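You operate a simulated robot arm through the tools that you are given. There is no shell and no other tool. Be economical: measure what you need, move in short steps, check, and stop when the job is done.

The job below is to be done with a simulated two-armed robot. You get a single attempt, and the scene is never put back.

## Task
Fetch the silver bracket and set it on the grey card. Then take the black steel block on the top of the green bench and put it away on the low shelf of the paint bench. Then take the folded white rag and put it on the low shelf of the grey parts trolley. Then pull the bottom upholstery drawer open. The order counts. Set down upright: silver bracket.

It is judged by the outcome, as a careful person would: the job done as asked, and still so three seconds after it is handed in. It fails if anything else is knocked over, pushed out of place, dropped, spilled or broken.

## Robot
Two 7-joint arms with fingered hands on one trunk, on a base that drives. Base frame: it is fixed to the floor where the robot stands at the start and does not move with it; the origin is under the middle of the robot, x ahead of it, y to its left, z up; the surface under the hand at the start is at about z = 88. Lengths are in cm, angles in rad, forces in N, time in s.
The left shoulder is at the start at [8.3, 12.5, 109.4], the right one opposite. With the tool pointing down near the work surface each hand reaches from about 46 to 82 cm from the robot's upright axis, wherever it stands, measured 20 degrees to its own side. Places, roughly: black steel block (7x5x2 cm) [-100, 670, 90]; bottom upholstery drawer [-630, -30, 70]; folded white rag (9x6x3 cm) [-720, 670, 90]; grey card [75, 150, 100]; low shelf of the grey parts trolley [-500, 370, 30]; low shelf of the paint bench [-740, 660, 20]; silver bracket (5x12x6 cm) [60, 10, 90]. Payload 3.6 kg a hand.
The tool frame of a hand sits at the grasp point between the pads (the TCP): z along the fingers, y along the line on which they close. The tips reach 3 cm beyond it. Largest opening 10.4 cm; the body of the gripper starts 3.5 cm behind the TCP. The gripper is a hand of 4 fingers: y runs from the thumb to the fingers, the wrist lies at [-1.5, -10.4, -17.8] in the tool frame, and closing takes about 1.5 s.
Orientation is that of the tool frame in the base frame, as a unit quaternion [x, y, z, w]. With the fingers straight down and the wrist toward the robot, the tool's x, y and z point along [0, 1, 0], [1, 0, 0] and [0, 0, -1] of the base frame.

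## Interface
- The arms move only by the tool nudge_tool. It takes "left_series", "right_series" or both (then of equal length, played together; a hand with none holds still); each is a list of rows, each an object of numbers (a shift or turn left out is 0, a gripper value left out holds the last): "rx", "ry", "rz": the turn, a rotation vector about the base's x, y, z in units of 45 degrees (1.0 is 45 degrees); "x", "y", "z": the shift along the base's x, y, z in units of 150 mm (1.0 is 150 mm); "gripper": the gripper command, from -1 (fully open) to 1 (shut), values between in proportion. In form: [{"rx": .., "ry": .., "rz": .., "x": .., "y": .., "z": .., "gripper": ..}, ...]. A call has 1 to 12 rows; each row is the pose to reach, as a shift and turn from the pose commanded when the call began. A call with a number of a shift or a turn outside -1 to 1 is refused whole. A row lasts 0.2 s, in which the tool goes at most 5 cm and 0.15 rad; a call with a longer step from one row to the next is refused whole, and so is a gripper value outside its range. A pose out of reach is approached as far as the arm can. The call stops where the force on the tool passes 40 N (or 10 N more than at its start, if that is more) or the arm is blocked; 0.2 s more then pass. The fingers move at their own pace (about 7.2 cm/s each) and stop on an object; they squeeze with about 32 N. The grip force told is the motor's: it shows also when the fingers shut on nothing. Time passes only in rows, and 0.2 s behind the last, so rows that repeat a pose let the fingers close. It gives the time, the measured TCP pose, the force on the tool (base axes), the opening and the grip force at its end, in the units of the frame above (readings bear some noise), with the torque about the TCP (base axes, N m) and any sound that the robot's microphone picked up.
- Cameras (640 x 400 px; columns grow to the right, rows downward): "scene" is now at [20.48, -0.53, 124.27]; the picture's right is [-0.08, -1.00, 0.00], its down [-0.44, 0.03, -0.90] and it looks along [0.90, -0.07, -0.44] (base axes); focal length 259 px, centre (320, 200). "left" rides on the left gripper at [-6.1, -9.2, -13] in its tool frame; the picture's right is [-0.81, -0.28, 0.52], its down [0.53, -0.71, 0.46] and it looks along [0.24, 0.64, 0.72] (tool axes); focal length 275 px, centre (320, 200). "right" rides on the right gripper at [6.1, -9.2, -13] in its tool frame; the picture's right is [-0.81, 0.28, -0.52], its down [-0.53, -0.71, 0.46] and it looks along [-0.24, 0.64, 0.72] (tool axes); focal length 275 px, centre (320, 200). There is no depth. A picture from a camera that has moved, and an enlarged one, comes with that camera's place and axes in the base frame and with its lens.
- get_image(camera): a new picture of that camera. The clock stands still meanwhile.
- move_column(by): slides the trunk up (or, below 0, down) by that many cm; the arms and the scene camera ride with it, the base frame stays. It gives what a move gives, with no picture.
- base_move(legs): drives the robot by 1 to 6 legs, each [ahead, left, turn to the left] in cm, cm and rad, along the robot's own axes; the way and the turn of a leg run together, so that a leg with both is an arc; at most 150 cm and 3.142 rad a leg. The arms and the cameras ride along, it lands a little off, and it stops where it bumps. It gives what a move gives.
- hand_shape(shape, hand): the hand has 4 fingers and takes this shape, open, in about a second: jaw (thumb against the fingers, like two jaws); tri (thumb and two fingers); tip (a fingertip pinch); poke (one finger out to press); point (the index stretched); flat (the hand flat); cup (the hand cupped); fist (a fist). The gripper value then closes the fingers along that shape, each until it touches; the sizes above hold for jaw. It gives what a move gives, with no picture.
- head_to(pan, tilt): turns the head with the scene camera to pan (to the left, within 1.396 rad either way) and tilt (down, from -0.506 to 1.204), counted from straight ahead of the robot. It gives what a move gives.
- inspect(camera, box): a new picture of the part [left, top, right, bottom] of that camera's present view, enlarged. The clock stands still meanwhile.
- finish_job(): hands the job in; it is judged then, once.

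Go step by step. Nothing tells you exact positions but the pictures and the camera data: compare them with the known pose of the tool, close in by small moves and look again before you grip or let go. The budget is 165 turns and 130 pictures, counting those below and the enlarged ones. Unless the task says otherwise, let go and move clear before handing in, and close with one line.

The tools are called after "Emit:" by a JSON object that holds its "op" and its "data". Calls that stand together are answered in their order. nudge_tool: Moves the arms, as the interface text tells. Its arguments: {"type":"object","properties":{"left_series":{"type":"array"},"right_series":{"type":"array"}},"required":[]} The other tools are called the same way: move_column (by) slides the trunk up or down; hand_shape (shape, hand) gives the hand a shape; base_move (legs) drives the base; head_to (pan, tilt) turns the head that bears the scene camera; get_image (camera) takes a picture; inspect (camera, box) takes an enlarged picture of a part of a camera's view; finish_job () hands the job in.

At the start:

```text
t: 0.0
left_tool_pos: [52.8, 24.2, 112.78]
left_ee_rot: [0.707, 0.707, 0.0, 0.001]
left_force: [-0.9, -0.5, -0.5]
left_moment: [-0.01, 0.03, 0.01]
left_finger_gap: 10.37
left_finger_force: 0.1
left_shape: jaw
right_tool_pos: [46.25, -16.41, 112.95]
right_ee_rot: [0.707, 0.708, 0.0, 0.0]
right_force: [-0.4, -0.2, 0.6]
right_moment: [0.02, 0.01, -0.01]
right_finger_gap: 10.37
right_finger_force: 0.0
right_shape: jaw
trunk travel left (down, up): [-32.5, 21.1]
robot x, y, heading: [0.25, 0.3, 0.002]
head pan, tilt: [-0.077, 0.452]
```

scene: 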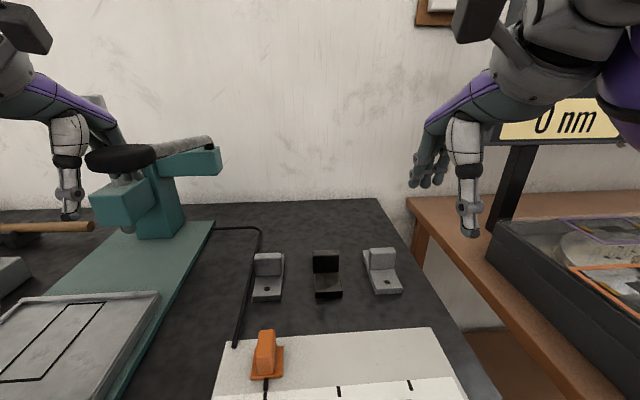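
right: 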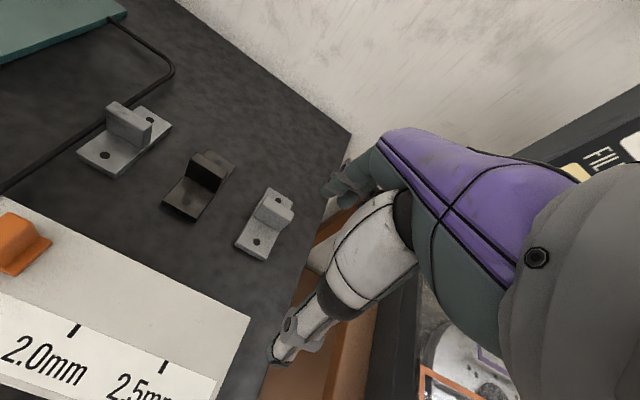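
left: 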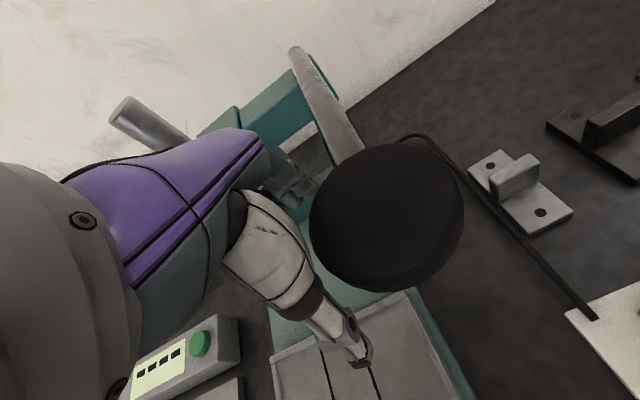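

I see three brackets on the dark bench: two light ones at y about 6 and -16, with a black one between them. The rough position points to the left one, so I'll look closer before choosing.

Emit:
{"op": "inspect", "data": {"camera": "scene", "box": [220, 220, 420, 345]}}

Emit:
{"op": "head_to", "data": {"pan": 1.1, "tilt": 0.4}}

Emit:
{"op": "get_image", "data": {"camera": "scene"}}

```text
3.20 times, centred on (320, 282) of scene
camera zoom: at [20.48, -0.53, 124.27], right [-0.08, -1.0, 0.0], down [-0.44, 0.03, -0.9], along [0.9, -0.07, -0.44], focal length 828 px, centre (320, -64)
```

zoom: 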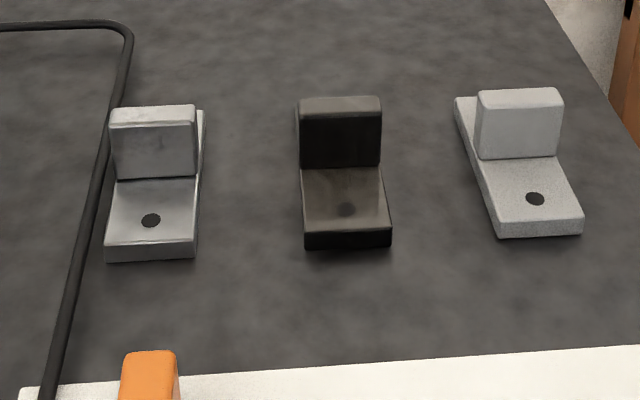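

```text
t: 1.4
left_tool_pos: [52.81, 24.08, 112.67]
left_ee_rot: [0.707, 0.707, -0.001, 0.001]
left_force: [-0.3, 0.0, -0.7]
left_moment: [0.01, -0.03, 0.0]
left_finger_gap: 10.38
left_finger_force: 0.0
left_shape: jaw
right_tool_pos: [46.2, -16.57, 112.96]
right_ee_rot: [0.708, 0.707, 0.0, 0.0]
right_force: [-0.1, 0.2, 0.9]
right_moment: [-0.03, -0.02, 0.02]
right_finger_gap: 10.35
right_finger_force: 0.0
right_shape: jaw
trunk travel left (down, up): [-32.5, 21.1]
robot x, y, heading: [0.25, -0.2, -0.002]
head pan, tilt: [1.1, 0.4]
```

```text
125 pictures are left
camera scene: at [15.53, 8.43, 124.76], right [0.89, -0.45, 0.0], down [-0.18, -0.35, -0.92], along [0.42, 0.82, -0.39], focal length 259 px, centre (320, 200)
```

scene: 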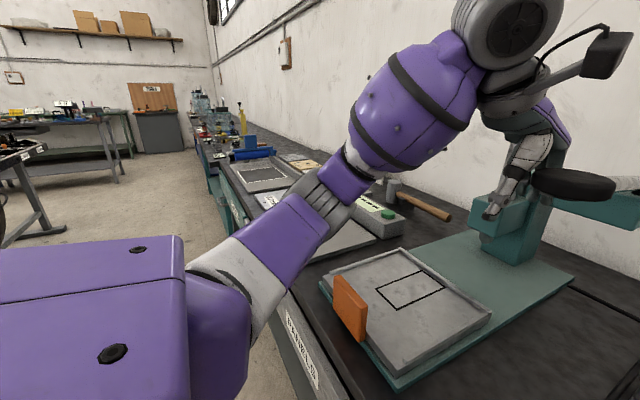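

The left bracket is bright metal and the right one is matte grey, so silver is the left one, with its plate at about (59.9, 6.1). A black lever knob sits right beside the left hand at about (49.5, 19, 116). I'll raise the left hand clear and bring the right hand over the bracket.

Emit:
{"op": "nudge_tool", "data": {"left_series": [{"z": 0.2}, {"z": 0.45}, {"z": 0.7}, {"z": 0.95}, {"z": 1}, {"z": 1}, {"z": 1}, {"z": 1}], "right_series": [{}, {}, {}, {"y": 0.25, "x": 0.2}, {"y": 0.5, "x": 0.4}, {"y": 0.75, "x": 0.6}, {"y": 1, "x": 0.8}, {"y": 1, "x": 0.92}]}}

Emit:
{"op": "nudge_tool", "data": {"right_series": [{"y": 0.25}, {"y": 0.5}, {"y": 0.51, "z": -0.25}, {"y": 0.51, "z": -0.5}, {"y": 0.51, "z": -0.7}, {"y": 0.51, "z": -0.7}]}}

Emit:
{"op": "head_to", "data": {"pan": 0.0, "tilt": 0.5}}

Emit:
{"op": "get_image", "data": {"camera": "scene"}}

Emit:
{"op": "get_image", "data": {"camera": "right"}}

```text
t: 3.2
left_tool_pos: [52.83, 24.12, 127.74]
left_ee_rot: [0.707, 0.707, 0.0, -0.001]
left_force: [-0.4, -0.5, 0.8]
left_moment: [0.0, -0.01, 0.01]
left_finger_gap: 10.37
left_finger_force: 0.1
left_shape: jaw
right_tool_pos: [59.98, -1.52, 113.03]
right_ee_rot: [0.707, 0.707, 0.0, 0.0]
right_force: [0.1, 0.5, -0.5]
right_moment: [0.01, 0.02, -0.02]
right_finger_gap: 10.34
right_finger_force: 0.0
right_shape: jaw
trunk travel left (down, up): [-32.5, 21.1]
robot x, y, heading: [-0.07, -0.13, 0.001]
head pan, tilt: [1.1, 0.4]
```

```text
t: 4.6
left_tool_pos: [52.85, 24.12, 127.79]
left_ee_rot: [0.707, 0.707, 0.0, 0.0]
left_force: [0.5, 0.1, 0.2]
left_moment: [0.0, 0.01, -0.02]
left_finger_gap: 10.35
left_finger_force: 0.0
left_shape: jaw
right_tool_pos: [59.97, 6.17, 102.41]
right_ee_rot: [0.707, 0.707, 0.0, 0.001]
right_force: [0.0, 0.4, 0.1]
right_moment: [0.01, -0.01, -0.02]
right_finger_gap: 10.36
right_finger_force: 0.1
right_shape: jaw
trunk travel left (down, up): [-32.5, 21.1]
robot x, y, heading: [0.35, -0.19, 0.001]
head pan, tilt: [1.1, 0.4]
```

```text
t: 5.9
left_tool_pos: [52.8, 24.16, 127.6]
left_ee_rot: [0.707, 0.707, 0.001, 0.0]
left_force: [-0.6, -0.1, -0.2]
left_moment: [-0.03, 0.02, 0.0]
left_finger_gap: 10.38
left_finger_force: 0.0
left_shape: jaw
right_tool_pos: [59.75, 6.12, 102.43]
right_ee_rot: [0.707, 0.707, 0.0, 0.0]
right_force: [-1.3, 0.3, -1.2]
right_moment: [-0.02, -0.03, -0.01]
right_finger_gap: 10.36
right_finger_force: 0.1
right_shape: jaw
trunk travel left (down, up): [-32.5, 21.1]
robot x, y, heading: [-0.32, -0.11, 0.002]
head pan, tilt: [0.0, 0.499]
```

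```text
124 pictures are left
camera scene: at [20.41, 0.19, 123.84], right [0.0, -1.0, 0.0], down [-0.48, 0.0, -0.88], along [0.88, 0.0, -0.48], focal length 259 px, centre (320, 200)
```

scene: 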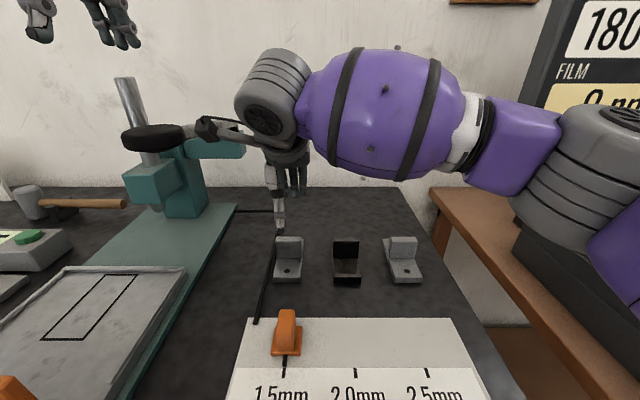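

```text
123 pictures are left
camera right: at [50.73, 12.28, 115.31], right [0.28, -0.81, 0.52], down [-0.71, -0.53, -0.46], along [0.64, -0.24, -0.72], focal length 275 px, centre (320, 200)
```

right: 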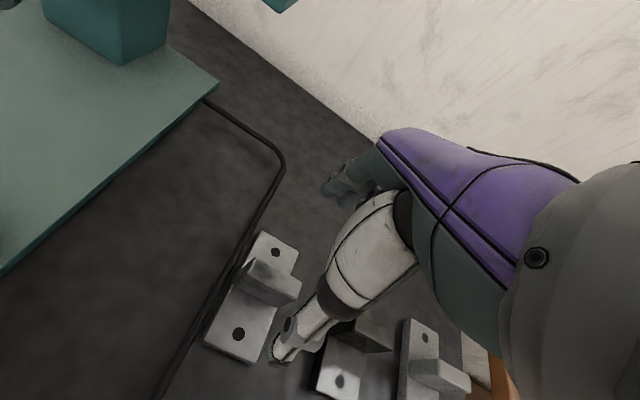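

The plate measures about (59.6, 6.4) in both views, and the hand is right above it. I'll go down in two stages and grip the plate.

Emit:
{"op": "nudge_tool", "data": {"right_series": [{"z": -0.15}, {"z": -0.3, "y": 0.01}, {"z": -0.45, "y": 0.01}, {"z": -0.55, "y": 0.01}, {"z": -0.61, "y": 0.01}, {"z": -0.61, "y": 0.01}]}}

Emit:
{"op": "get_image", "data": {"camera": "right"}}

Emit:
{"op": "get_image", "data": {"camera": "scene"}}

```text
t: 7.3
left_tool_pos: [52.82, 24.23, 127.75]
left_ee_rot: [0.707, 0.707, 0.001, 0.0]
left_force: [0.0, 0.8, -0.2]
left_moment: [0.01, -0.02, -0.01]
left_finger_gap: 10.36
left_finger_force: 0.1
left_shape: jaw
right_tool_pos: [60.07, 6.28, 93.32]
right_ee_rot: [0.707, 0.707, 0.0, 0.0]
right_force: [0.9, 0.6, -1.0]
right_moment: [0.01, 0.01, -0.03]
right_finger_gap: 10.38
right_finger_force: 0.0
right_shape: jaw
trunk travel left (down, up): [-32.5, 21.1]
robot x, y, heading: [0.03, 0.12, 0.004]
head pan, tilt: [0.0, 0.499]
```

```text
122 pictures are left
camera right: at [50.84, 12.42, 106.17], right [0.28, -0.81, 0.52], down [-0.71, -0.53, -0.46], along [0.65, -0.24, -0.72], focal length 275 px, centre (320, 200)
```

right: 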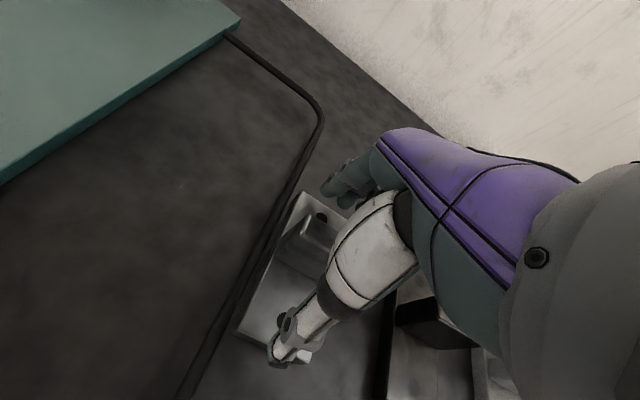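

```text
121 pictures are left
camera scene: at [20.41, 0.18, 123.85], right [0.0, -1.0, 0.0], down [-0.48, 0.0, -0.88], along [0.88, 0.0, -0.48], focal length 259 px, centre (320, 200)
```

scene: 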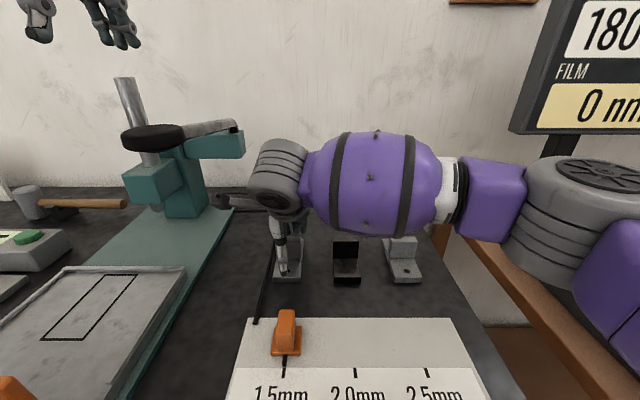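

The fingers straddle the plate and are centred on it, so I'll close now.

Emit:
{"op": "nudge_tool", "data": {"right_series": [{"gripper": 1}, {"gripper": 1}, {"gripper": 1}, {"gripper": 1}, {"gripper": 1}, {"gripper": 1}, {"gripper": 1}, {"gripper": 1}]}}

Emit:
{"op": "nudge_tool", "data": {"right_series": [{"z": 0.1}, {"z": 0.2}, {"z": 0.3}]}}

Emit:
{"op": "get_image", "data": {"camera": "scene"}}

Emit:
{"op": "get_image", "data": {"camera": "right"}}

```text
t: 9.1
left_tool_pos: [52.83, 24.21, 127.65]
left_ee_rot: [0.708, 0.707, 0.0, 0.0]
left_force: [-0.3, -0.3, 0.8]
left_moment: [-0.03, 0.0, -0.02]
left_finger_gap: 10.37
left_finger_force: 0.0
left_shape: jaw
right_tool_pos: [59.97, 6.41, 93.28]
right_ee_rot: [0.707, 0.707, 0.0, 0.0]
right_force: [-0.6, -1.1, 0.4]
right_moment: [0.01, 0.02, 0.01]
right_finger_gap: 1.23
right_finger_force: 32.1
right_shape: jaw
trunk travel left (down, up): [-32.5, 21.1]
robot x, y, heading: [-0.17, 0.03, 0.002]
head pan, tilt: [0.0, 0.499]
```

```text
t: 9.9
left_tool_pos: [52.83, 24.16, 127.76]
left_ee_rot: [0.707, 0.707, 0.001, 0.0]
left_force: [-0.6, -0.4, 0.3]
left_moment: [0.0, 0.03, -0.03]
left_finger_gap: 10.39
left_finger_force: 0.1
left_shape: jaw
right_tool_pos: [60.01, 6.15, 97.78]
right_ee_rot: [0.707, 0.707, 0.0, 0.0]
right_force: [0.9, 0.6, -2.1]
right_moment: [0.0, 0.03, -0.02]
right_finger_gap: 1.27
right_finger_force: 31.9
right_shape: jaw
trunk travel left (down, up): [-32.5, 21.1]
robot x, y, heading: [0.11, -0.17, -0.003]
head pan, tilt: [0.0, 0.499]
```

```text
120 pictures are left
camera scene: at [20.41, 0.19, 123.84], right [0.0, -1.0, 0.0], down [-0.48, 0.0, -0.88], along [0.88, 0.0, -0.48], focal length 259 px, centre (320, 200)
```

scene: 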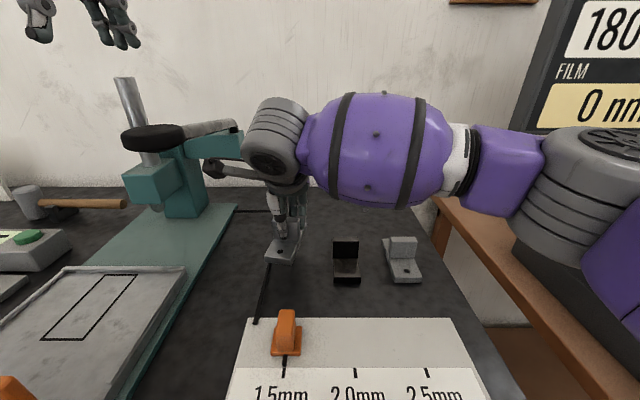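

```text
119 pictures are left
camera right: at [50.84, 12.43, 110.71], right [0.28, -0.81, 0.52], down [-0.71, -0.53, -0.45], along [0.64, -0.24, -0.73], focal length 275 px, centre (320, 200)
```

right: 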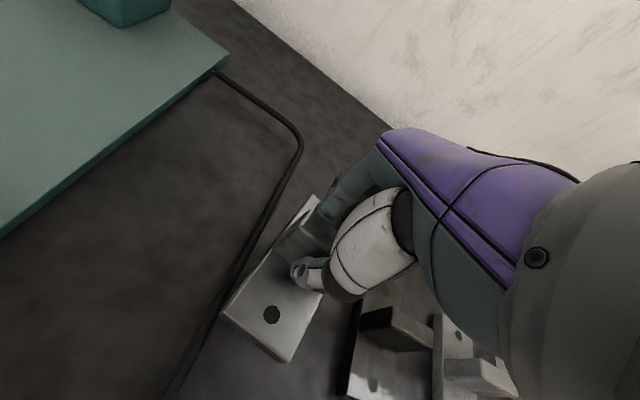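

The bracket is held upright with a 1.25 cm grip. I'll slide right away from the knob, rise, back off from the bench and look for the card.

Emit:
{"op": "nudge_tool", "data": {"right_series": [{"y": -0.25, "z": 0.1}, {"y": -0.5, "z": 0.2}, {"y": -0.75, "z": 0.4}, {"y": -1, "z": 0.7}, {"y": -1, "z": 1}, {"y": -1, "z": 1}]}}

Emit:
{"op": "base_move", "data": {"legs": [[-45, 0, 0]]}}

Emit:
{"op": "head_to", "data": {"pan": 0.95, "tilt": 0.3}}

Emit:
{"op": "get_image", "data": {"camera": "scene"}}

```text
refused: row 4 steps farther than a row can; nothing moved
```

```text
t: 12.6
left_tool_pos: [7.98, 24.14, 127.81]
left_ee_rot: [0.707, 0.707, 0.0, -0.001]
left_force: [0.0, 0.3, -0.2]
left_moment: [-0.03, 0.01, 0.01]
left_finger_gap: 10.37
left_finger_force: 0.1
left_shape: jaw
right_tool_pos: [15.29, 6.29, 97.91]
right_ee_rot: [0.708, 0.706, 0.0, 0.0]
right_force: [-0.9, 1.2, -1.7]
right_moment: [0.0, 0.02, -0.01]
right_finger_gap: 1.27
right_finger_force: 31.5
right_shape: jaw
trunk travel left (down, up): [-32.5, 21.1]
robot x, y, heading: [-44.99, -0.11, 0.004]
head pan, tilt: [0.0, 0.499]
```

```text
t: 13.8
left_tool_pos: [8.02, 24.21, 127.66]
left_ee_rot: [0.707, 0.707, 0.0, 0.0]
left_force: [-0.2, 0.0, 0.3]
left_moment: [0.0, 0.04, -0.01]
left_finger_gap: 10.37
left_finger_force: 0.1
left_shape: jaw
right_tool_pos: [15.22, 6.48, 97.77]
right_ee_rot: [0.707, 0.707, 0.0, -0.001]
right_force: [-0.2, 0.6, -2.2]
right_moment: [0.02, 0.0, -0.02]
right_finger_gap: 1.29
right_finger_force: 32.1
right_shape: jaw
trunk travel left (down, up): [-32.5, 21.1]
robot x, y, heading: [-44.7, -0.09, -0.003]
head pan, tilt: [0.949, 0.3]
```

```text
118 pictures are left
camera scene: at [-28.05, 7.77, 125.68], right [0.81, -0.58, 0.0], down [-0.17, -0.24, -0.96], along [0.56, 0.78, -0.3], focal length 259 px, centre (320, 200)
```

scene: 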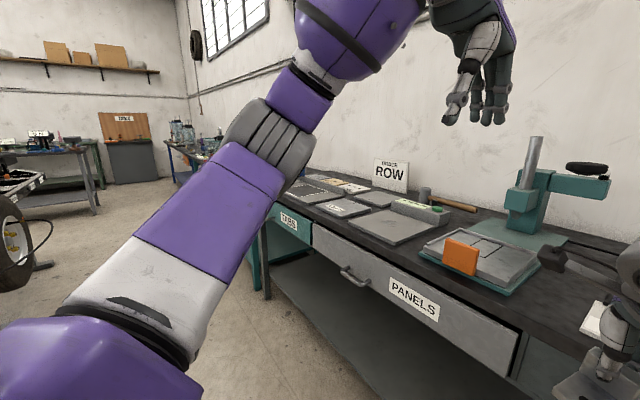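

The arm move was refused, but the base moved anyway, with the bracket still low. I'll check that nothing on the bench was touched, especially the orange clip.

Emit:
{"op": "head_to", "data": {"pan": 0.0, "tilt": 0.4}}

Emit:
{"op": "get_image", "data": {"camera": "scene"}}

```text
t: 15.1
left_tool_pos: [7.96, 24.03, 127.71]
left_ee_rot: [0.707, 0.707, 0.0, 0.001]
left_force: [1.0, -0.6, 0.7]
left_moment: [-0.01, 0.01, 0.0]
left_finger_gap: 10.36
left_finger_force: 0.1
left_shape: jaw
right_tool_pos: [15.19, 6.37, 97.77]
right_ee_rot: [0.707, 0.707, 0.0, -0.001]
right_force: [-0.3, -0.1, -2.0]
right_moment: [-0.04, 0.0, -0.01]
right_finger_gap: 1.28
right_finger_force: 31.9
right_shape: jaw
trunk travel left (down, up): [-32.5, 21.1]
robot x, y, heading: [-45.01, 0.03, -0.001]
head pan, tilt: [0.0, 0.4]
```

```text
117 pictures are left
camera scene: at [-24.23, 0.19, 124.76], right [0.0, -1.0, 0.0], down [-0.39, 0.0, -0.92], along [0.92, 0.0, -0.39], focal length 259 px, centre (320, 200)
```

scene: 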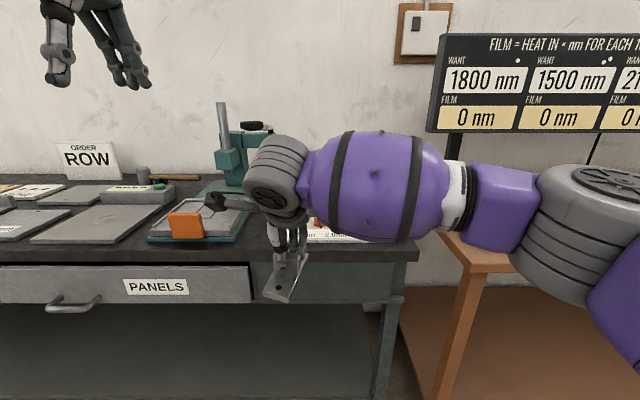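

The hand hides the clip, so I'll lift and slide it aside and look again.

Emit:
{"op": "nudge_tool", "data": {"right_series": [{"y": -0.25, "z": 0.1}, {"y": -0.5, "z": 0.2}, {"y": -0.75, "z": 0.35}, {"y": -1, "z": 0.5}, {"y": -1, "z": 0.75}, {"y": -1, "z": 1}, {"y": -1, "z": 1}]}}

Emit:
{"op": "inspect", "data": {"camera": "scene", "box": [140, 150, 460, 350]}}

```text
t: 16.7
left_tool_pos: [8.04, 24.11, 127.79]
left_ee_rot: [0.707, 0.708, 0.001, 0.0]
left_force: [-0.3, 0.4, -0.5]
left_moment: [0.0, 0.02, -0.01]
left_finger_gap: 10.38
left_finger_force: 0.0
left_shape: jaw
right_tool_pos: [15.29, -8.79, 112.85]
right_ee_rot: [0.707, 0.707, -0.001, 0.0]
right_force: [-0.7, 0.5, -1.3]
right_moment: [-0.03, 0.02, -0.01]
right_finger_gap: 1.28
right_finger_force: 31.7
right_shape: jaw
trunk travel left (down, up): [-32.5, 21.1]
robot x, y, heading: [-45.03, -0.08, -0.002]
head pan, tilt: [0.0, 0.4]
```

```text
2.00 times, centred on (300, 250) of scene
camera zoom: at [-24.21, 0.17, 124.75], right [0.0, -1.0, 0.0], down [-0.39, 0.0, -0.92], along [0.92, 0.0, -0.39], focal length 518 px, centre (360, 100)
```

zoom: 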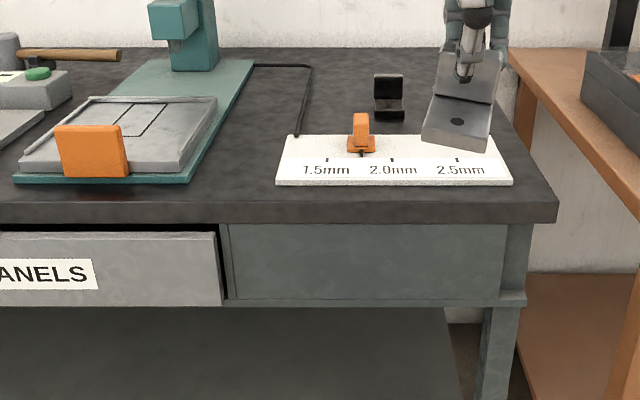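

The orange clip seems to sit between 1.5 and 2.0 mm now, and it was at 1.5 before. I'll look closer.

Emit:
{"op": "inspect", "data": {"camera": "scene", "box": [270, 190, 400, 250]}}

Emit:
{"op": "get_image", "data": {"camera": "right"}}

```text
4.92 times, centred on (335, 220) of scene
camera zoom: at [-24.21, 0.17, 124.75], right [0.0, -1.0, 0.0], down [-0.39, 0.0, -0.92], along [0.92, 0.0, -0.39], focal length 1274 px, centre (246, 102)
```

zoom: 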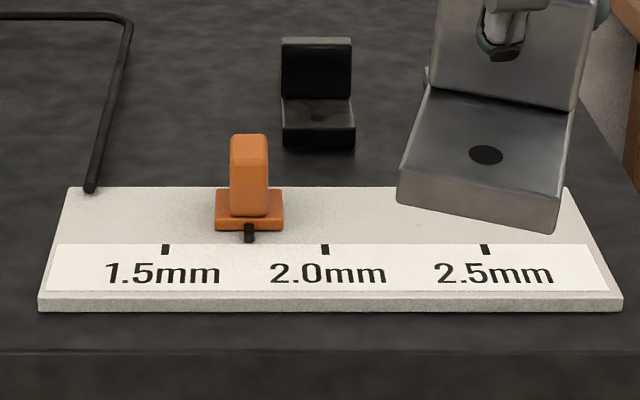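

```text
114 pictures are left
camera right: at [6.09, -2.61, 125.73], right [0.28, -0.81, 0.52], down [-0.71, -0.53, -0.45], along [0.64, -0.24, -0.73], focal length 275 px, centre (320, 200)
```

right: 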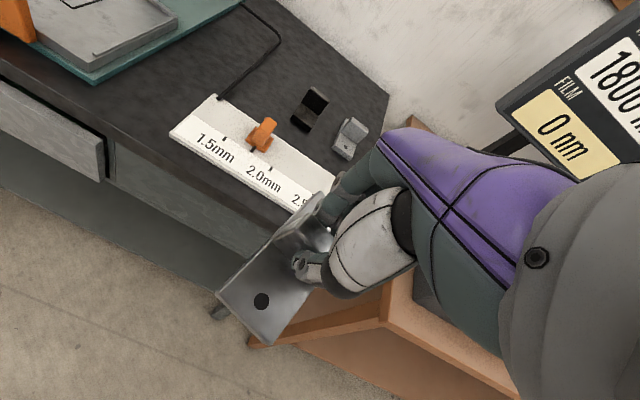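

The slide clip did get pushed, from the 1.5 mm tick (y about 5) to y about 0, so the bracket must have brushed it. I'll put it back now with the free left hand, keeping the bracket raised in the right one.

Emit:
{"op": "nudge_tool", "data": {"right_series": [{"y": -0.2, "z": 0.1}, {"y": -0.4, "z": 0.2}, {"y": -0.6, "z": 0.3}, {"y": -0.6, "z": 0.3}], "left_series": [{"gripper": 1}, {"gripper": 1}, {"gripper": 1}, {"gripper": 1}]}}

Emit:
{"op": "base_move", "data": {"legs": [[20, -15, 0]]}}

Emit:
{"op": "get_image", "data": {"camera": "scene"}}

Emit:
{"op": "get_image", "data": {"camera": "left"}}

```text
t: 17.7
left_tool_pos: [8.07, 24.28, 127.77]
left_ee_rot: [0.708, 0.707, 0.0, 0.0]
left_force: [0.6, 0.2, 0.3]
left_moment: [0.0, 0.01, -0.02]
left_finger_gap: 0.02
left_finger_force: 17.4
left_shape: jaw
right_tool_pos: [15.4, -17.7, 117.39]
right_ee_rot: [0.707, 0.708, -0.001, -0.001]
right_force: [0.1, -0.5, -3.2]
right_moment: [0.01, 0.04, -0.01]
right_finger_gap: 1.28
right_finger_force: 31.8
right_shape: jaw
trunk travel left (down, up): [-32.5, 21.1]
robot x, y, heading: [-44.92, 0.07, -0.003]
head pan, tilt: [0.0, 0.4]
```

```text
t: 19.6
left_tool_pos: [28.05, 9.42, 127.78]
left_ee_rot: [0.706, 0.708, 0.001, 0.0]
left_force: [0.0, -0.4, 0.0]
left_moment: [0.04, 0.05, -0.01]
left_finger_gap: 0.0
left_finger_force: 31.8
left_shape: jaw
right_tool_pos: [35.41, -32.64, 117.3]
right_ee_rot: [0.707, 0.707, 0.0, 0.0]
right_force: [0.3, -0.7, -2.0]
right_moment: [0.01, 0.0, -0.03]
right_finger_gap: 1.26
right_finger_force: 31.9
right_shape: jaw
trunk travel left (down, up): [-32.5, 21.1]
robot x, y, heading: [-24.62, -15.13, -0.003]
head pan, tilt: [0.0, 0.4]
```

```text
113 pictures are left
camera scene: at [-4.14, -14.66, 124.75], right [0.0, -1.0, 0.0], down [-0.39, 0.0, -0.92], along [0.92, 0.0, -0.39], focal length 259 px, centre (320, 200)
```

scene: 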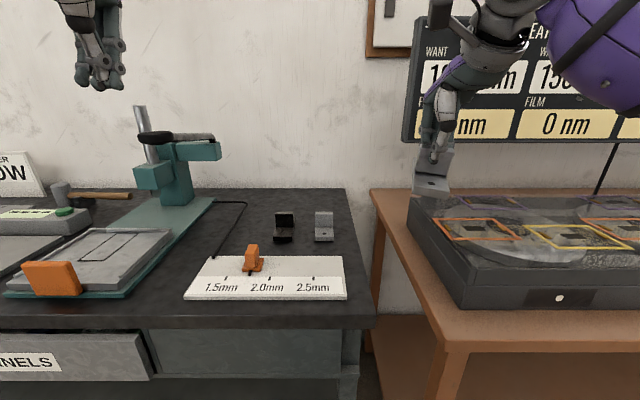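

```text
112 pictures are left
camera left: at [18.8, 3.19, 140.92], right [-0.27, -0.81, -0.52], down [-0.71, 0.53, -0.45], along [0.64, 0.24, -0.72], focal length 275 px, centre (320, 200)
```

left: 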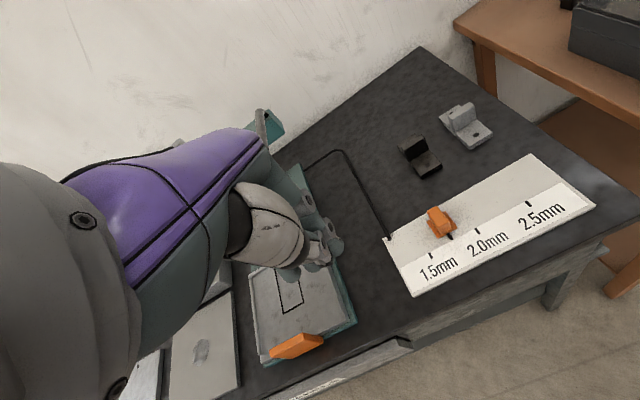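

The clip is at about (43, 0) and belongs at y about 4.7, the 1.5 mm tick. I'll bring the closed left hand down on its right side.

Emit:
{"op": "nudge_tool", "data": {"left_series": [{"y": -0.2, "x": 0.15}, {"y": -0.4, "x": 0.3}, {"y": -0.6, "x": 0.45}, {"y": -0.8, "x": 0.6}, {"y": -1, "x": 0.75}, {"y": -1, "x": 0.9, "z": -0.2}, {"y": -1, "x": 1, "z": -0.4}, {"y": -1, "x": 1, "z": -0.7}, {"y": -1, "x": 1, "z": -1}, {"y": -1, "x": 1, "z": -1}]}}

Emit:
{"op": "nudge_tool", "data": {"left_series": [{"y": -0.1, "z": -0.3}, {"y": -0.1, "z": -0.6}, {"y": -0.1, "z": -0.8}, {"y": -0.1, "z": -0.8}]}}

Emit:
{"op": "get_image", "data": {"camera": "left"}}

Emit:
{"op": "get_image", "data": {"camera": "scene"}}

```text
t: 21.8
left_tool_pos: [43.0, -5.52, 112.77]
left_ee_rot: [0.707, 0.707, 0.0, 0.001]
left_force: [0.3, 0.7, 0.4]
left_moment: [0.01, 0.0, 0.0]
left_finger_gap: 0.0
left_finger_force: 31.4
left_shape: jaw
right_tool_pos: [35.42, -32.53, 117.35]
right_ee_rot: [0.707, 0.707, 0.0, 0.0]
right_force: [0.0, 0.9, -2.6]
right_moment: [0.0, 0.02, 0.01]
right_finger_gap: 1.25
right_finger_force: 32.0
right_shape: jaw
trunk travel left (down, up): [-32.5, 21.1]
robot x, y, heading: [-24.72, -14.99, -0.001]
head pan, tilt: [0.0, 0.4]
```

```text
t: 22.8
left_tool_pos: [43.15, -7.18, 100.86]
left_ee_rot: [0.708, 0.707, 0.0, 0.001]
left_force: [-0.6, -1.4, 0.5]
left_moment: [-0.02, -0.02, 0.01]
left_finger_gap: 0.0
left_finger_force: 32.1
left_shape: jaw
right_tool_pos: [35.33, -32.49, 117.36]
right_ee_rot: [0.706, 0.708, 0.0, -0.001]
right_force: [0.2, -0.5, -1.9]
right_moment: [0.0, 0.0, 0.01]
right_finger_gap: 1.27
right_finger_force: 32.1
right_shape: jaw
trunk travel left (down, up): [-32.5, 21.1]
robot x, y, heading: [-24.8, -14.68, 0.003]
head pan, tilt: [0.0, 0.4]
```

```text
111 pictures are left
camera left: at [33.75, -13.34, 113.99], right [-0.27, -0.81, -0.52], down [-0.71, 0.53, -0.46], along [0.64, 0.24, -0.72], focal length 275 px, centre (320, 200)
```

left: 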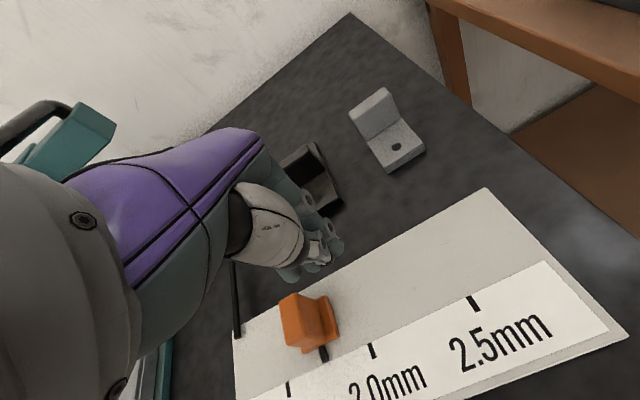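

```text
110 pictures are left
camera scene: at [-4.19, -14.62, 124.76], right [0.0, -1.0, 0.0], down [-0.39, 0.0, -0.92], along [0.92, 0.0, -0.39], focal length 259 px, centre (320, 200)
```

scene: 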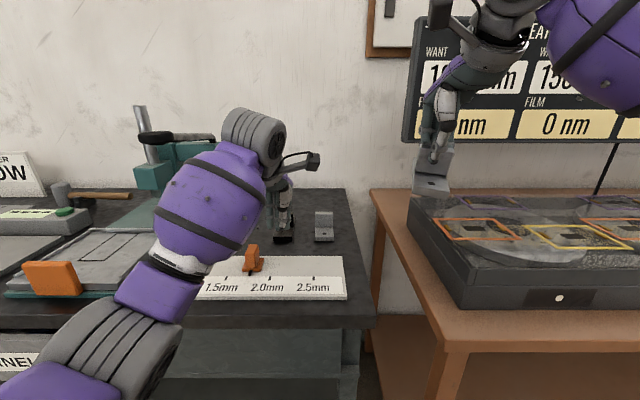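

Measured on the card, the clip pointer is at y = 0.0 and the 1.5 tick at y = 4.45. I'll lower beside the clip and begin pushing gently left.

Emit:
{"op": "nudge_tool", "data": {"left_series": [{"z": -0.25}, {"z": -0.47}, {"z": -0.47, "y": 0.1}, {"z": -0.47, "y": 0.2}, {"z": -0.47, "y": 0.2}]}}

Emit:
{"op": "get_image", "data": {"camera": "left"}}

```text
t: 24.0
left_tool_pos: [43.06, -4.13, 93.79]
left_ee_rot: [0.707, 0.707, 0.0, 0.0]
left_force: [0.7, -0.6, 0.1]
left_moment: [-0.02, 0.01, -0.03]
left_finger_gap: 0.0
left_finger_force: 32.3
left_shape: jaw
right_tool_pos: [35.35, -32.55, 117.33]
right_ee_rot: [0.707, 0.707, 0.001, 0.0]
right_force: [-0.1, 0.4, -1.0]
right_moment: [0.04, 0.02, -0.02]
right_finger_gap: 1.28
right_finger_force: 32.4
right_shape: jaw
trunk travel left (down, up): [-32.5, 21.1]
robot x, y, heading: [-24.76, -14.99, 0.001]
head pan, tilt: [0.0, 0.4]
```

```text
109 pictures are left
camera left: at [33.72, -10.3, 106.91], right [-0.27, -0.81, -0.52], down [-0.71, 0.53, -0.45], along [0.64, 0.24, -0.72], focal length 275 px, centre (320, 200)
```

left: 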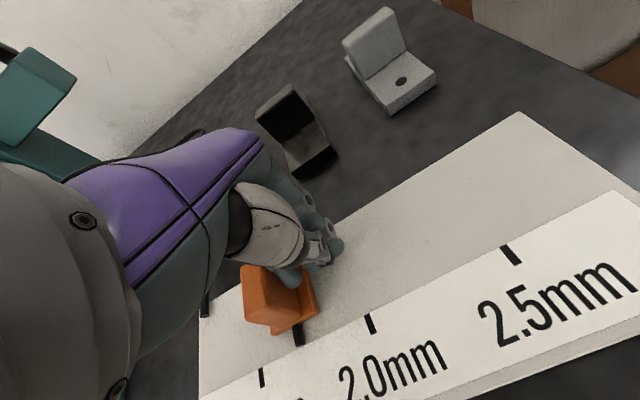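

Contact has just been made, with the pointer about 3.8 cm short of the tick. I'll push 3 cm more and check.

Emit:
{"op": "nudge_tool", "data": {"left_series": [{"y": 0.05}, {"y": 0.1}, {"y": 0.15}, {"y": 0.2}, {"y": 0.2}]}}

Emit:
{"op": "get_image", "data": {"camera": "left"}}

```text
t: 25.2
left_tool_pos: [43.04, -1.09, 93.78]
left_ee_rot: [0.706, 0.708, 0.0, -0.001]
left_force: [0.1, -0.4, 0.0]
left_moment: [0.01, -0.01, 0.0]
left_finger_gap: 0.01
left_finger_force: 31.6
left_shape: jaw
right_tool_pos: [35.22, -32.52, 117.37]
right_ee_rot: [0.706, 0.708, 0.0, 0.0]
right_force: [1.0, 0.6, -2.2]
right_moment: [0.01, 0.02, -0.02]
right_finger_gap: 1.27
right_finger_force: 32.1
right_shape: jaw
trunk travel left (down, up): [-32.5, 21.1]
robot x, y, heading: [-25.32, -14.85, -0.002]
head pan, tilt: [0.0, 0.4]
```

```text
108 pictures are left
camera left: at [33.74, -7.27, 106.89], right [-0.27, -0.81, -0.52], down [-0.71, 0.53, -0.45], along [0.64, 0.24, -0.72], focal length 275 px, centre (320, 200)
```

left: 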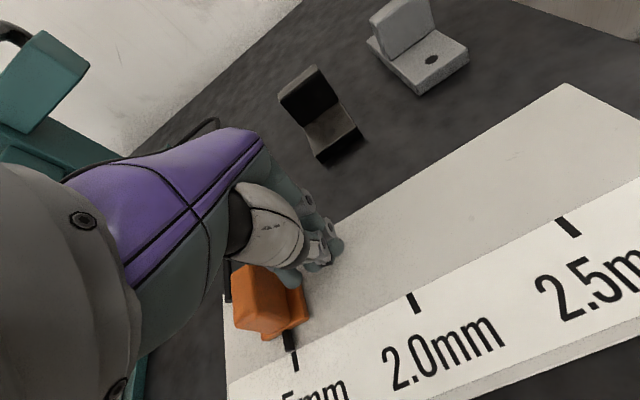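

Emit:
{"op": "inspect", "data": {"camera": "left", "box": [200, 250, 440, 400]}}

```text
2.67 times, centred on (320, 325) of left
camera zoom: at [33.74, -7.27, 106.89], right [-0.27, -0.81, -0.52], down [-0.71, 0.53, -0.45], along [0.64, 0.24, -0.72], focal length 734 px, centre (320, -133)
```

zoom: 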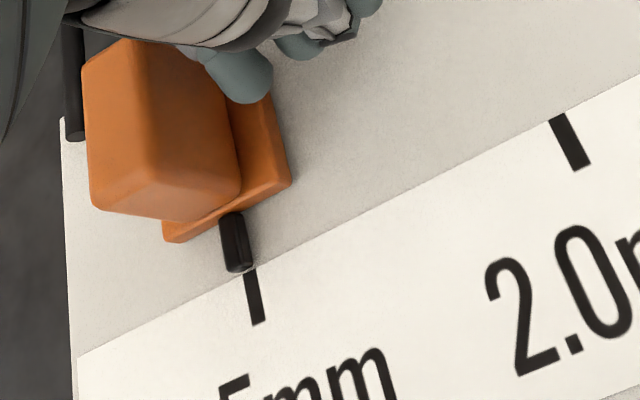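

The pointer lines up with the 1.5 tick again. I'll withdraw right and up with the left hand, back off, and check the clip from the scene camera.

Emit:
{"op": "nudge_tool", "data": {"left_series": [{"y": -0.1}, {"y": -0.2}, {"y": -0.25, "z": 0.25}, {"y": -0.25, "z": 0.5}, {"y": -0.25, "z": 0.75}, {"y": -0.25, "z": 1}, {"y": -0.25, "z": 1}]}}

Emit:
{"op": "nudge_tool", "data": {"left_series": [{"z": 0.25}, {"z": 0.5}, {"z": 0.75}, {"z": 1}, {"z": 1, "y": 0.25}, {"z": 1, "y": 0.5}, {"z": 1, "y": 0.75}, {"z": 1, "y": 1, "gripper": -1}, {"z": 1, "y": 1, "gripper": -1}]}}

Emit:
{"op": "base_move", "data": {"legs": [[-35, 0, 0]]}}

Emit:
{"op": "inspect", "data": {"camera": "scene", "box": [120, 130, 440, 330]}}

Emit:
{"op": "head_to", "data": {"pan": 0.95, "tilt": 0.3}}

Emit:
{"op": "get_image", "data": {"camera": "scene"}}

```text
t: 26.8
left_tool_pos: [42.86, -4.88, 108.64]
left_ee_rot: [0.707, 0.707, 0.0, -0.001]
left_force: [0.0, 0.0, -1.1]
left_moment: [-0.01, 0.0, -0.01]
left_finger_gap: 0.0
left_finger_force: 31.8
left_shape: jaw
right_tool_pos: [35.29, -32.55, 117.4]
right_ee_rot: [0.706, 0.708, -0.001, 0.0]
right_force: [-0.5, 0.0, -1.5]
right_moment: [-0.02, -0.01, -0.02]
right_finger_gap: 1.27
right_finger_force: 32.3
right_shape: jaw
trunk travel left (down, up): [-32.5, 21.1]
robot x, y, heading: [-24.69, -14.88, 0.002]
head pan, tilt: [0.0, 0.4]
```

```text
t: 28.8
left_tool_pos: [43.11, 9.98, 123.68]
left_ee_rot: [0.708, 0.707, 0.0, 0.0]
left_force: [-0.2, -0.4, 0.2]
left_moment: [-0.06, -0.02, 0.0]
left_finger_gap: 10.36
left_finger_force: 0.0
left_shape: jaw
right_tool_pos: [35.36, -32.57, 117.38]
right_ee_rot: [0.707, 0.708, 0.0, 0.0]
right_force: [-0.7, -0.4, -1.5]
right_moment: [-0.02, 0.01, -0.01]
right_finger_gap: 1.28
right_finger_force: 32.4
right_shape: jaw
trunk travel left (down, up): [-32.5, 21.1]
robot x, y, heading: [-24.94, -14.5, -0.001]
head pan, tilt: [0.0, 0.4]
```

```text
t: 31.1
left_tool_pos: [8.04, 10.0, 123.69]
left_ee_rot: [0.707, 0.707, 0.0, 0.0]
left_force: [0.4, -0.4, 0.6]
left_moment: [-0.01, 0.02, -0.01]
left_finger_gap: 10.39
left_finger_force: 0.1
left_shape: jaw
right_tool_pos: [0.34, -32.66, 117.24]
right_ee_rot: [0.707, 0.707, 0.0, 0.0]
right_force: [0.2, -0.5, -2.2]
right_moment: [0.01, 0.02, -0.02]
right_finger_gap: 1.25
right_finger_force: 32.5
right_shape: jaw
trunk travel left (down, up): [-32.5, 21.1]
robot x, y, heading: [-59.68, -14.9, 0.005]
head pan, tilt: [0.0, 0.4]
```

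```text
2.00 times, centred on (280, 230) of scene
camera zoom: at [-39.13, -14.66, 124.76], right [0.0, -1.0, 0.0], down [-0.39, 0.0, -0.92], along [0.92, 0.0, -0.39], focal length 518 px, centre (400, 140)
```

zoom: 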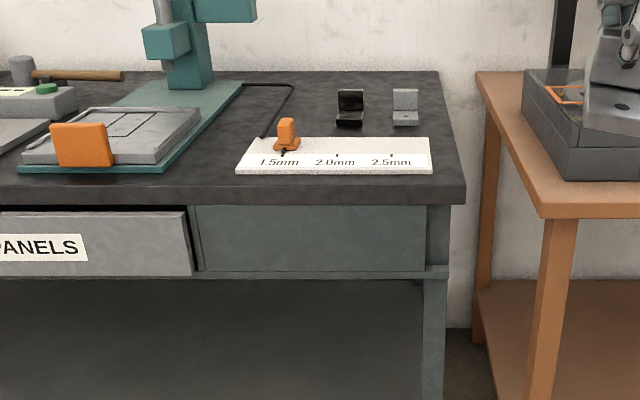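

```text
t: 32.3
left_tool_pos: [8.25, 9.92, 123.63]
left_ee_rot: [0.707, 0.708, 0.0, 0.0]
left_force: [1.2, 0.0, 0.0]
left_moment: [0.01, -0.03, 0.01]
left_finger_gap: 10.38
left_finger_force: 0.1
left_shape: jaw
right_tool_pos: [0.48, -32.7, 117.33]
right_ee_rot: [0.707, 0.707, 0.0, 0.0]
right_force: [-0.1, 0.1, -1.9]
right_moment: [-0.02, 0.07, -0.02]
right_finger_gap: 1.28
right_finger_force: 31.5
right_shape: jaw
trunk travel left (down, up): [-32.5, 21.1]
robot x, y, heading: [-59.84, -14.99, 0.005]
head pan, tilt: [0.949, 0.3]
```

```text
105 pictures are left
camera scene: at [-42.91, -7.07, 125.68], right [0.81, -0.58, 0.0], down [-0.17, -0.24, -0.96], along [0.56, 0.78, -0.3], focal length 259 px, centre (320, 200)
```

scene: 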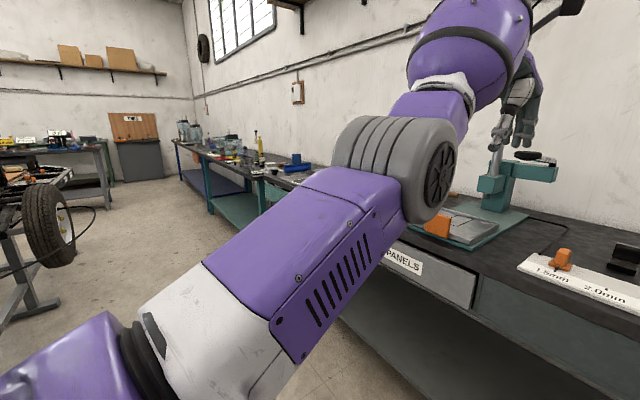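

The clip is back on 1.5 mm and nothing else looks disturbed. I'll drive left along the bench to the card.

Emit:
{"op": "base_move", "data": {"legs": [[0, 150, 0], [0, 25, 0]]}}

Emit:
{"op": "head_to", "data": {"pan": 0.0, "tilt": 0.35}}

Emit:
{"op": "get_image", "data": {"camera": "scene"}}

```text
t: 47.1
left_tool_pos: [7.87, 173.6, 123.66]
left_ee_rot: [0.7, 0.714, 0.001, -0.004]
left_force: [-0.3, 0.3, 0.9]
left_moment: [-0.03, 0.01, 0.03]
left_finger_gap: 10.38
left_finger_force: 0.1
left_shape: jaw
right_tool_pos: [0.8, 131.07, 117.02]
right_ee_rot: [0.7, 0.714, 0.0, -0.004]
right_force: [0.2, 0.2, -1.3]
right_moment: [-0.05, 0.03, -0.02]
right_finger_gap: 1.25
right_finger_force: 31.4
right_shape: jaw
trunk travel left (down, up): [-32.5, 21.1]
robot x, y, heading: [-59.87, 148.53, 0.019]
head pan, tilt: [0.949, 0.3]
stopped in leg 2: the robot was blocked; the commanded pose is now the measured one
```

```text
t: 48.3
left_tool_pos: [7.85, 173.44, 123.87]
left_ee_rot: [0.701, 0.713, 0.003, -0.005]
left_force: [0.3, 0.3, -1.0]
left_moment: [-0.01, 0.01, 0.0]
left_finger_gap: 10.37
left_finger_force: 0.2
left_shape: jaw
right_tool_pos: [0.66, 130.66, 117.14]
right_ee_rot: [0.701, 0.713, 0.002, -0.004]
right_force: [0.3, 0.8, -1.9]
right_moment: [-0.01, 0.05, 0.0]
right_finger_gap: 1.26
right_finger_force: 32.7
right_shape: jaw
trunk travel left (down, up): [-32.5, 21.1]
robot x, y, heading: [-59.6, 148.91, 0.016]
head pan, tilt: [0.0, 0.351]
```

```text
104 pictures are left
camera scene: at [-39.01, 147.87, 125.17], right [0.01, -1.0, -0.01], down [-0.35, 0.0, -0.94], along [0.94, 0.02, -0.35], focal length 259 px, centre (320, 200)
```

scene: 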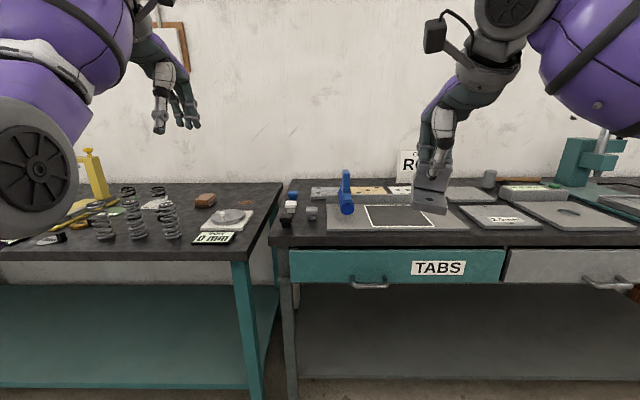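

Something blocked the base at y of about 148, so I'll look left and down to see what it is.

Emit:
{"op": "head_to", "data": {"pan": 1.396, "tilt": 0.6}}

Emit:
{"op": "get_image", "data": {"camera": "scene"}}

```text
t: 49.9
left_tool_pos: [7.95, 173.32, 123.69]
left_ee_rot: [0.701, 0.713, 0.003, -0.005]
left_force: [-0.6, 0.5, 0.3]
left_moment: [0.01, 0.03, 0.0]
left_finger_gap: 10.37
left_finger_force: 0.1
left_shape: jaw
right_tool_pos: [0.63, 130.6, 117.01]
right_ee_rot: [0.702, 0.712, 0.002, -0.005]
right_force: [-1.0, 0.2, -1.8]
right_moment: [0.0, 0.01, -0.02]
right_finger_gap: 1.24
right_finger_force: 32.4
right_shape: jaw
trunk travel left (down, up): [-32.5, 21.1]
robot x, y, heading: [-59.99, 148.9, 0.018]
head pan, tilt: [1.396, 0.6]
```

```text
103 pictures are left
camera scene: at [-46.9, 156.47, 123.0], right [0.99, -0.16, 0.0], down [-0.09, -0.55, -0.83], along [0.13, 0.82, -0.56], focal length 259 px, centre (320, 200)
```

scene: 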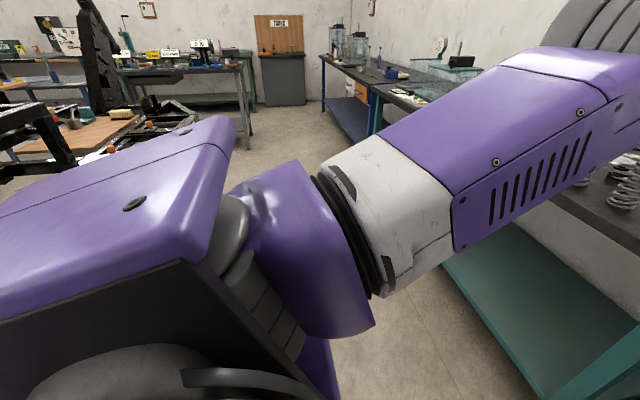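

The obstacle is hidden behind the shoulder. I'll back off to the right and look again.

Emit:
{"op": "base_move", "data": {"legs": [[0, -30, 0]]}}

Emit:
{"op": "head_to", "data": {"pan": 1.396, "tilt": 0.25}}

Emit:
{"op": "get_image", "data": {"camera": "scene"}}

```text
t: 50.6
left_tool_pos: [7.92, 173.88, 123.83]
left_ee_rot: [0.7, 0.714, 0.0, -0.003]
left_force: [0.8, -0.2, -0.9]
left_moment: [-0.06, -0.02, 0.01]
left_finger_gap: 10.37
left_finger_force: 0.0
left_shape: jaw
right_tool_pos: [0.67, 131.11, 117.04]
right_ee_rot: [0.7, 0.714, 0.0, -0.004]
right_force: [0.0, 0.3, -2.2]
right_moment: [-0.05, 0.01, -0.05]
right_finger_gap: 1.28
right_finger_force: 31.5
right_shape: jaw
trunk travel left (down, up): [-32.5, 21.1]
robot x, y, heading: [-59.62, 148.61, 0.018]
head pan, tilt: [1.396, 0.6]
stopped in leg 1: the robot was blocked; the commanded pose is now the measured one
```

```text
t: 51.4
left_tool_pos: [7.9, 173.71, 123.68]
left_ee_rot: [0.7, 0.714, 0.0, -0.003]
left_force: [0.1, 0.5, 0.1]
left_moment: [0.03, 0.01, 0.01]
left_finger_gap: 10.35
left_finger_force: 0.1
left_shape: jaw
right_tool_pos: [0.76, 131.02, 116.92]
right_ee_rot: [0.701, 0.713, 0.001, -0.003]
right_force: [0.1, 0.4, -1.7]
right_moment: [0.0, 0.0, -0.02]
right_finger_gap: 1.29
right_finger_force: 32.1
right_shape: jaw
trunk travel left (down, up): [-32.5, 21.1]
robot x, y, heading: [-60.15, 148.55, 0.016]
head pan, tilt: [1.396, 0.25]
```

```text
102 pictures are left
camera scene: at [-46.83, 157.2, 126.19], right [0.99, -0.16, 0.0], down [-0.04, -0.24, -0.97], along [0.15, 0.96, -0.24], focal length 259 px, centre (320, 200)
```

scene: 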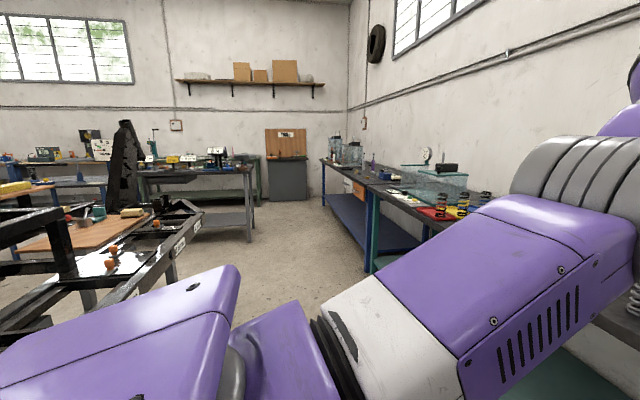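

It's blocked going right too, so something, probably the tyre on the kart frame, is in contact behind the left shoulder. I'll try a small forward move, which is clear in front.

Emit:
{"op": "base_move", "data": {"legs": [[8, 0, 0]]}}

Emit:
{"op": "get_image", "data": {"camera": "scene"}}

```text
t: 52.5
left_tool_pos: [15.83, 174.47, 123.63]
left_ee_rot: [0.701, 0.713, 0.0, 0.0]
left_force: [0.1, -0.2, -1.2]
left_moment: [-0.01, 0.02, 0.01]
left_finger_gap: 10.39
left_finger_force: 0.2
left_shape: jaw
right_tool_pos: [8.34, 131.68, 117.17]
right_ee_rot: [0.701, 0.713, -0.001, -0.001]
right_force: [0.0, 0.1, -2.3]
right_moment: [0.03, 0.01, -0.03]
right_finger_gap: 1.27
right_finger_force: 32.0
right_shape: jaw
trunk travel left (down, up): [-32.5, 21.1]
robot x, y, heading: [-52.1, 148.25, 0.017]
head pan, tilt: [1.396, 0.25]
```

```text
101 pictures are left
camera scene: at [-39.03, 158.11, 126.15], right [0.99, -0.16, 0.0], down [-0.04, -0.24, -0.97], along [0.15, 0.96, -0.25], focal length 259 px, centre (320, 200)
```

scene: 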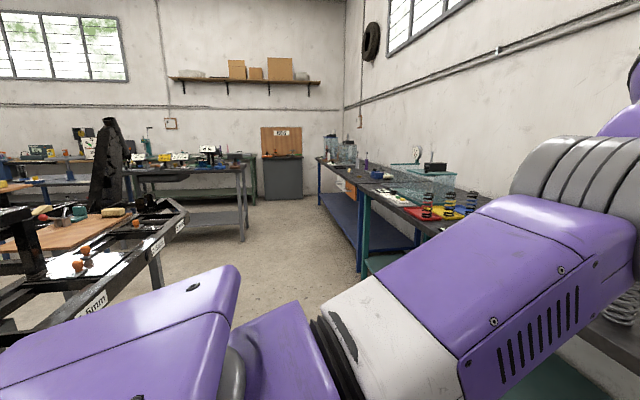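

Forward is free. I'll go a bit further toward the bench and look at the cards.

Emit:
{"op": "base_move", "data": {"legs": [[22, 0, -0.017]]}}

Emit:
{"op": "head_to", "data": {"pan": 0.0, "tilt": 0.4}}

Emit:
{"op": "get_image", "data": {"camera": "scene"}}

Emit:
{"op": "get_image", "data": {"camera": "left"}}

Emit:
{"op": "inspect", "data": {"camera": "scene", "box": [240, 140, 480, 290]}}

```text
t: 54.2
left_tool_pos: [38.21, 173.37, 123.73]
left_ee_rot: [0.707, 0.707, 0.0, -0.001]
left_force: [0.2, 0.2, -0.9]
left_moment: [0.03, 0.03, 0.0]
left_finger_gap: 10.39
left_finger_force: 0.1
left_shape: jaw
right_tool_pos: [30.16, 130.87, 117.21]
right_ee_rot: [0.707, 0.707, -0.001, -0.002]
right_force: [-0.3, 0.0, -2.5]
right_moment: [0.01, 0.04, -0.02]
right_finger_gap: 1.27
right_finger_force: 32.2
right_shape: jaw
trunk travel left (down, up): [-32.5, 21.1]
robot x, y, heading: [-30.35, 148.69, -0.001]
head pan, tilt: [1.396, 0.25]
```

```text
t: 55.7
left_tool_pos: [38.15, 173.44, 123.54]
left_ee_rot: [0.707, 0.707, 0.0, -0.001]
left_force: [-0.4, 0.2, 1.5]
left_moment: [0.0, -0.02, 0.03]
left_finger_gap: 10.37
left_finger_force: 0.0
left_shape: jaw
right_tool_pos: [30.12, 130.85, 117.13]
right_ee_rot: [0.707, 0.707, -0.001, -0.001]
right_force: [-0.9, -0.2, -2.4]
right_moment: [-0.03, 0.03, 0.02]
right_finger_gap: 1.24
right_finger_force: 32.1
right_shape: jaw
trunk travel left (down, up): [-32.5, 21.1]
robot x, y, heading: [-30.14, 148.39, -0.002]
head pan, tilt: [0.0, 0.4]
```

```text
100 pictures are left
camera scene: at [-9.37, 148.81, 124.76], right [0.0, -1.0, 0.0], down [-0.39, 0.0, -0.92], along [0.92, 0.0, -0.39], focal length 259 px, centre (320, 200)
```

scene: 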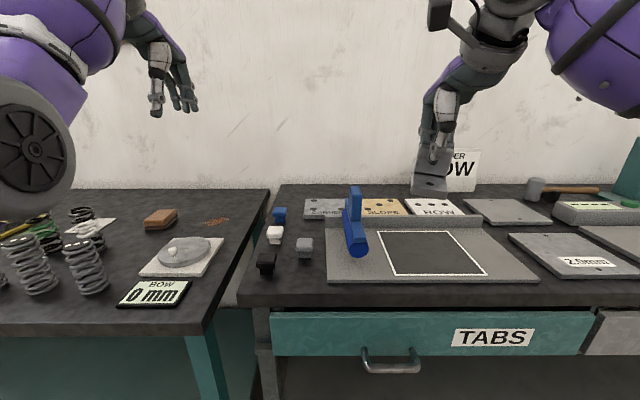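

```text
99 pictures are left
camera left: at [28.75, 167.28, 136.8], right [-0.28, -0.81, -0.52], down [-0.71, 0.53, -0.45], along [0.64, 0.24, -0.73], focal length 275 px, centre (320, 200)
```

left: 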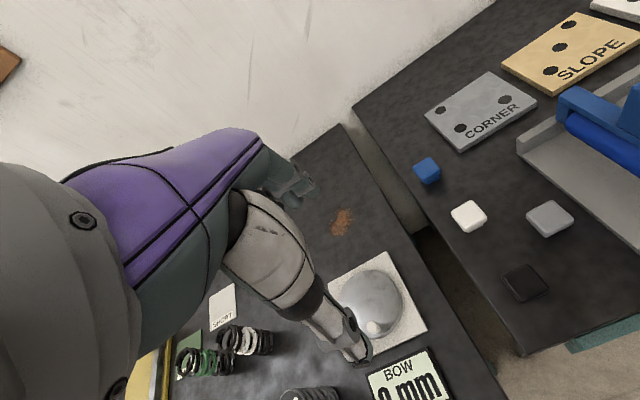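

```text
2.67 times, centred on (360, 215) of scene
camera zoom: at [-9.37, 148.81, 124.76], right [0.0, -1.0, 0.0], down [-0.39, 0.0, -0.92], along [0.92, 0.0, -0.39], focal length 690 px, centre (213, 160)
```

zoom: 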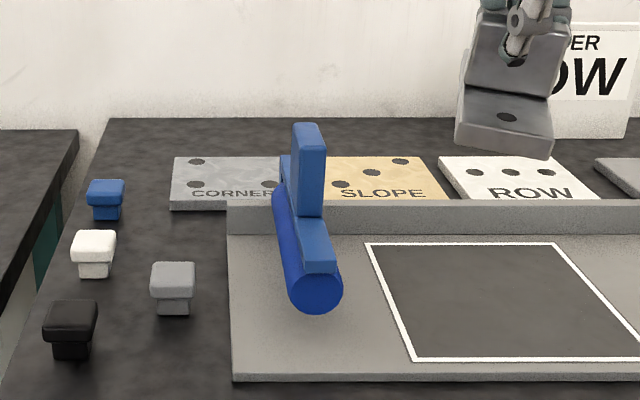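

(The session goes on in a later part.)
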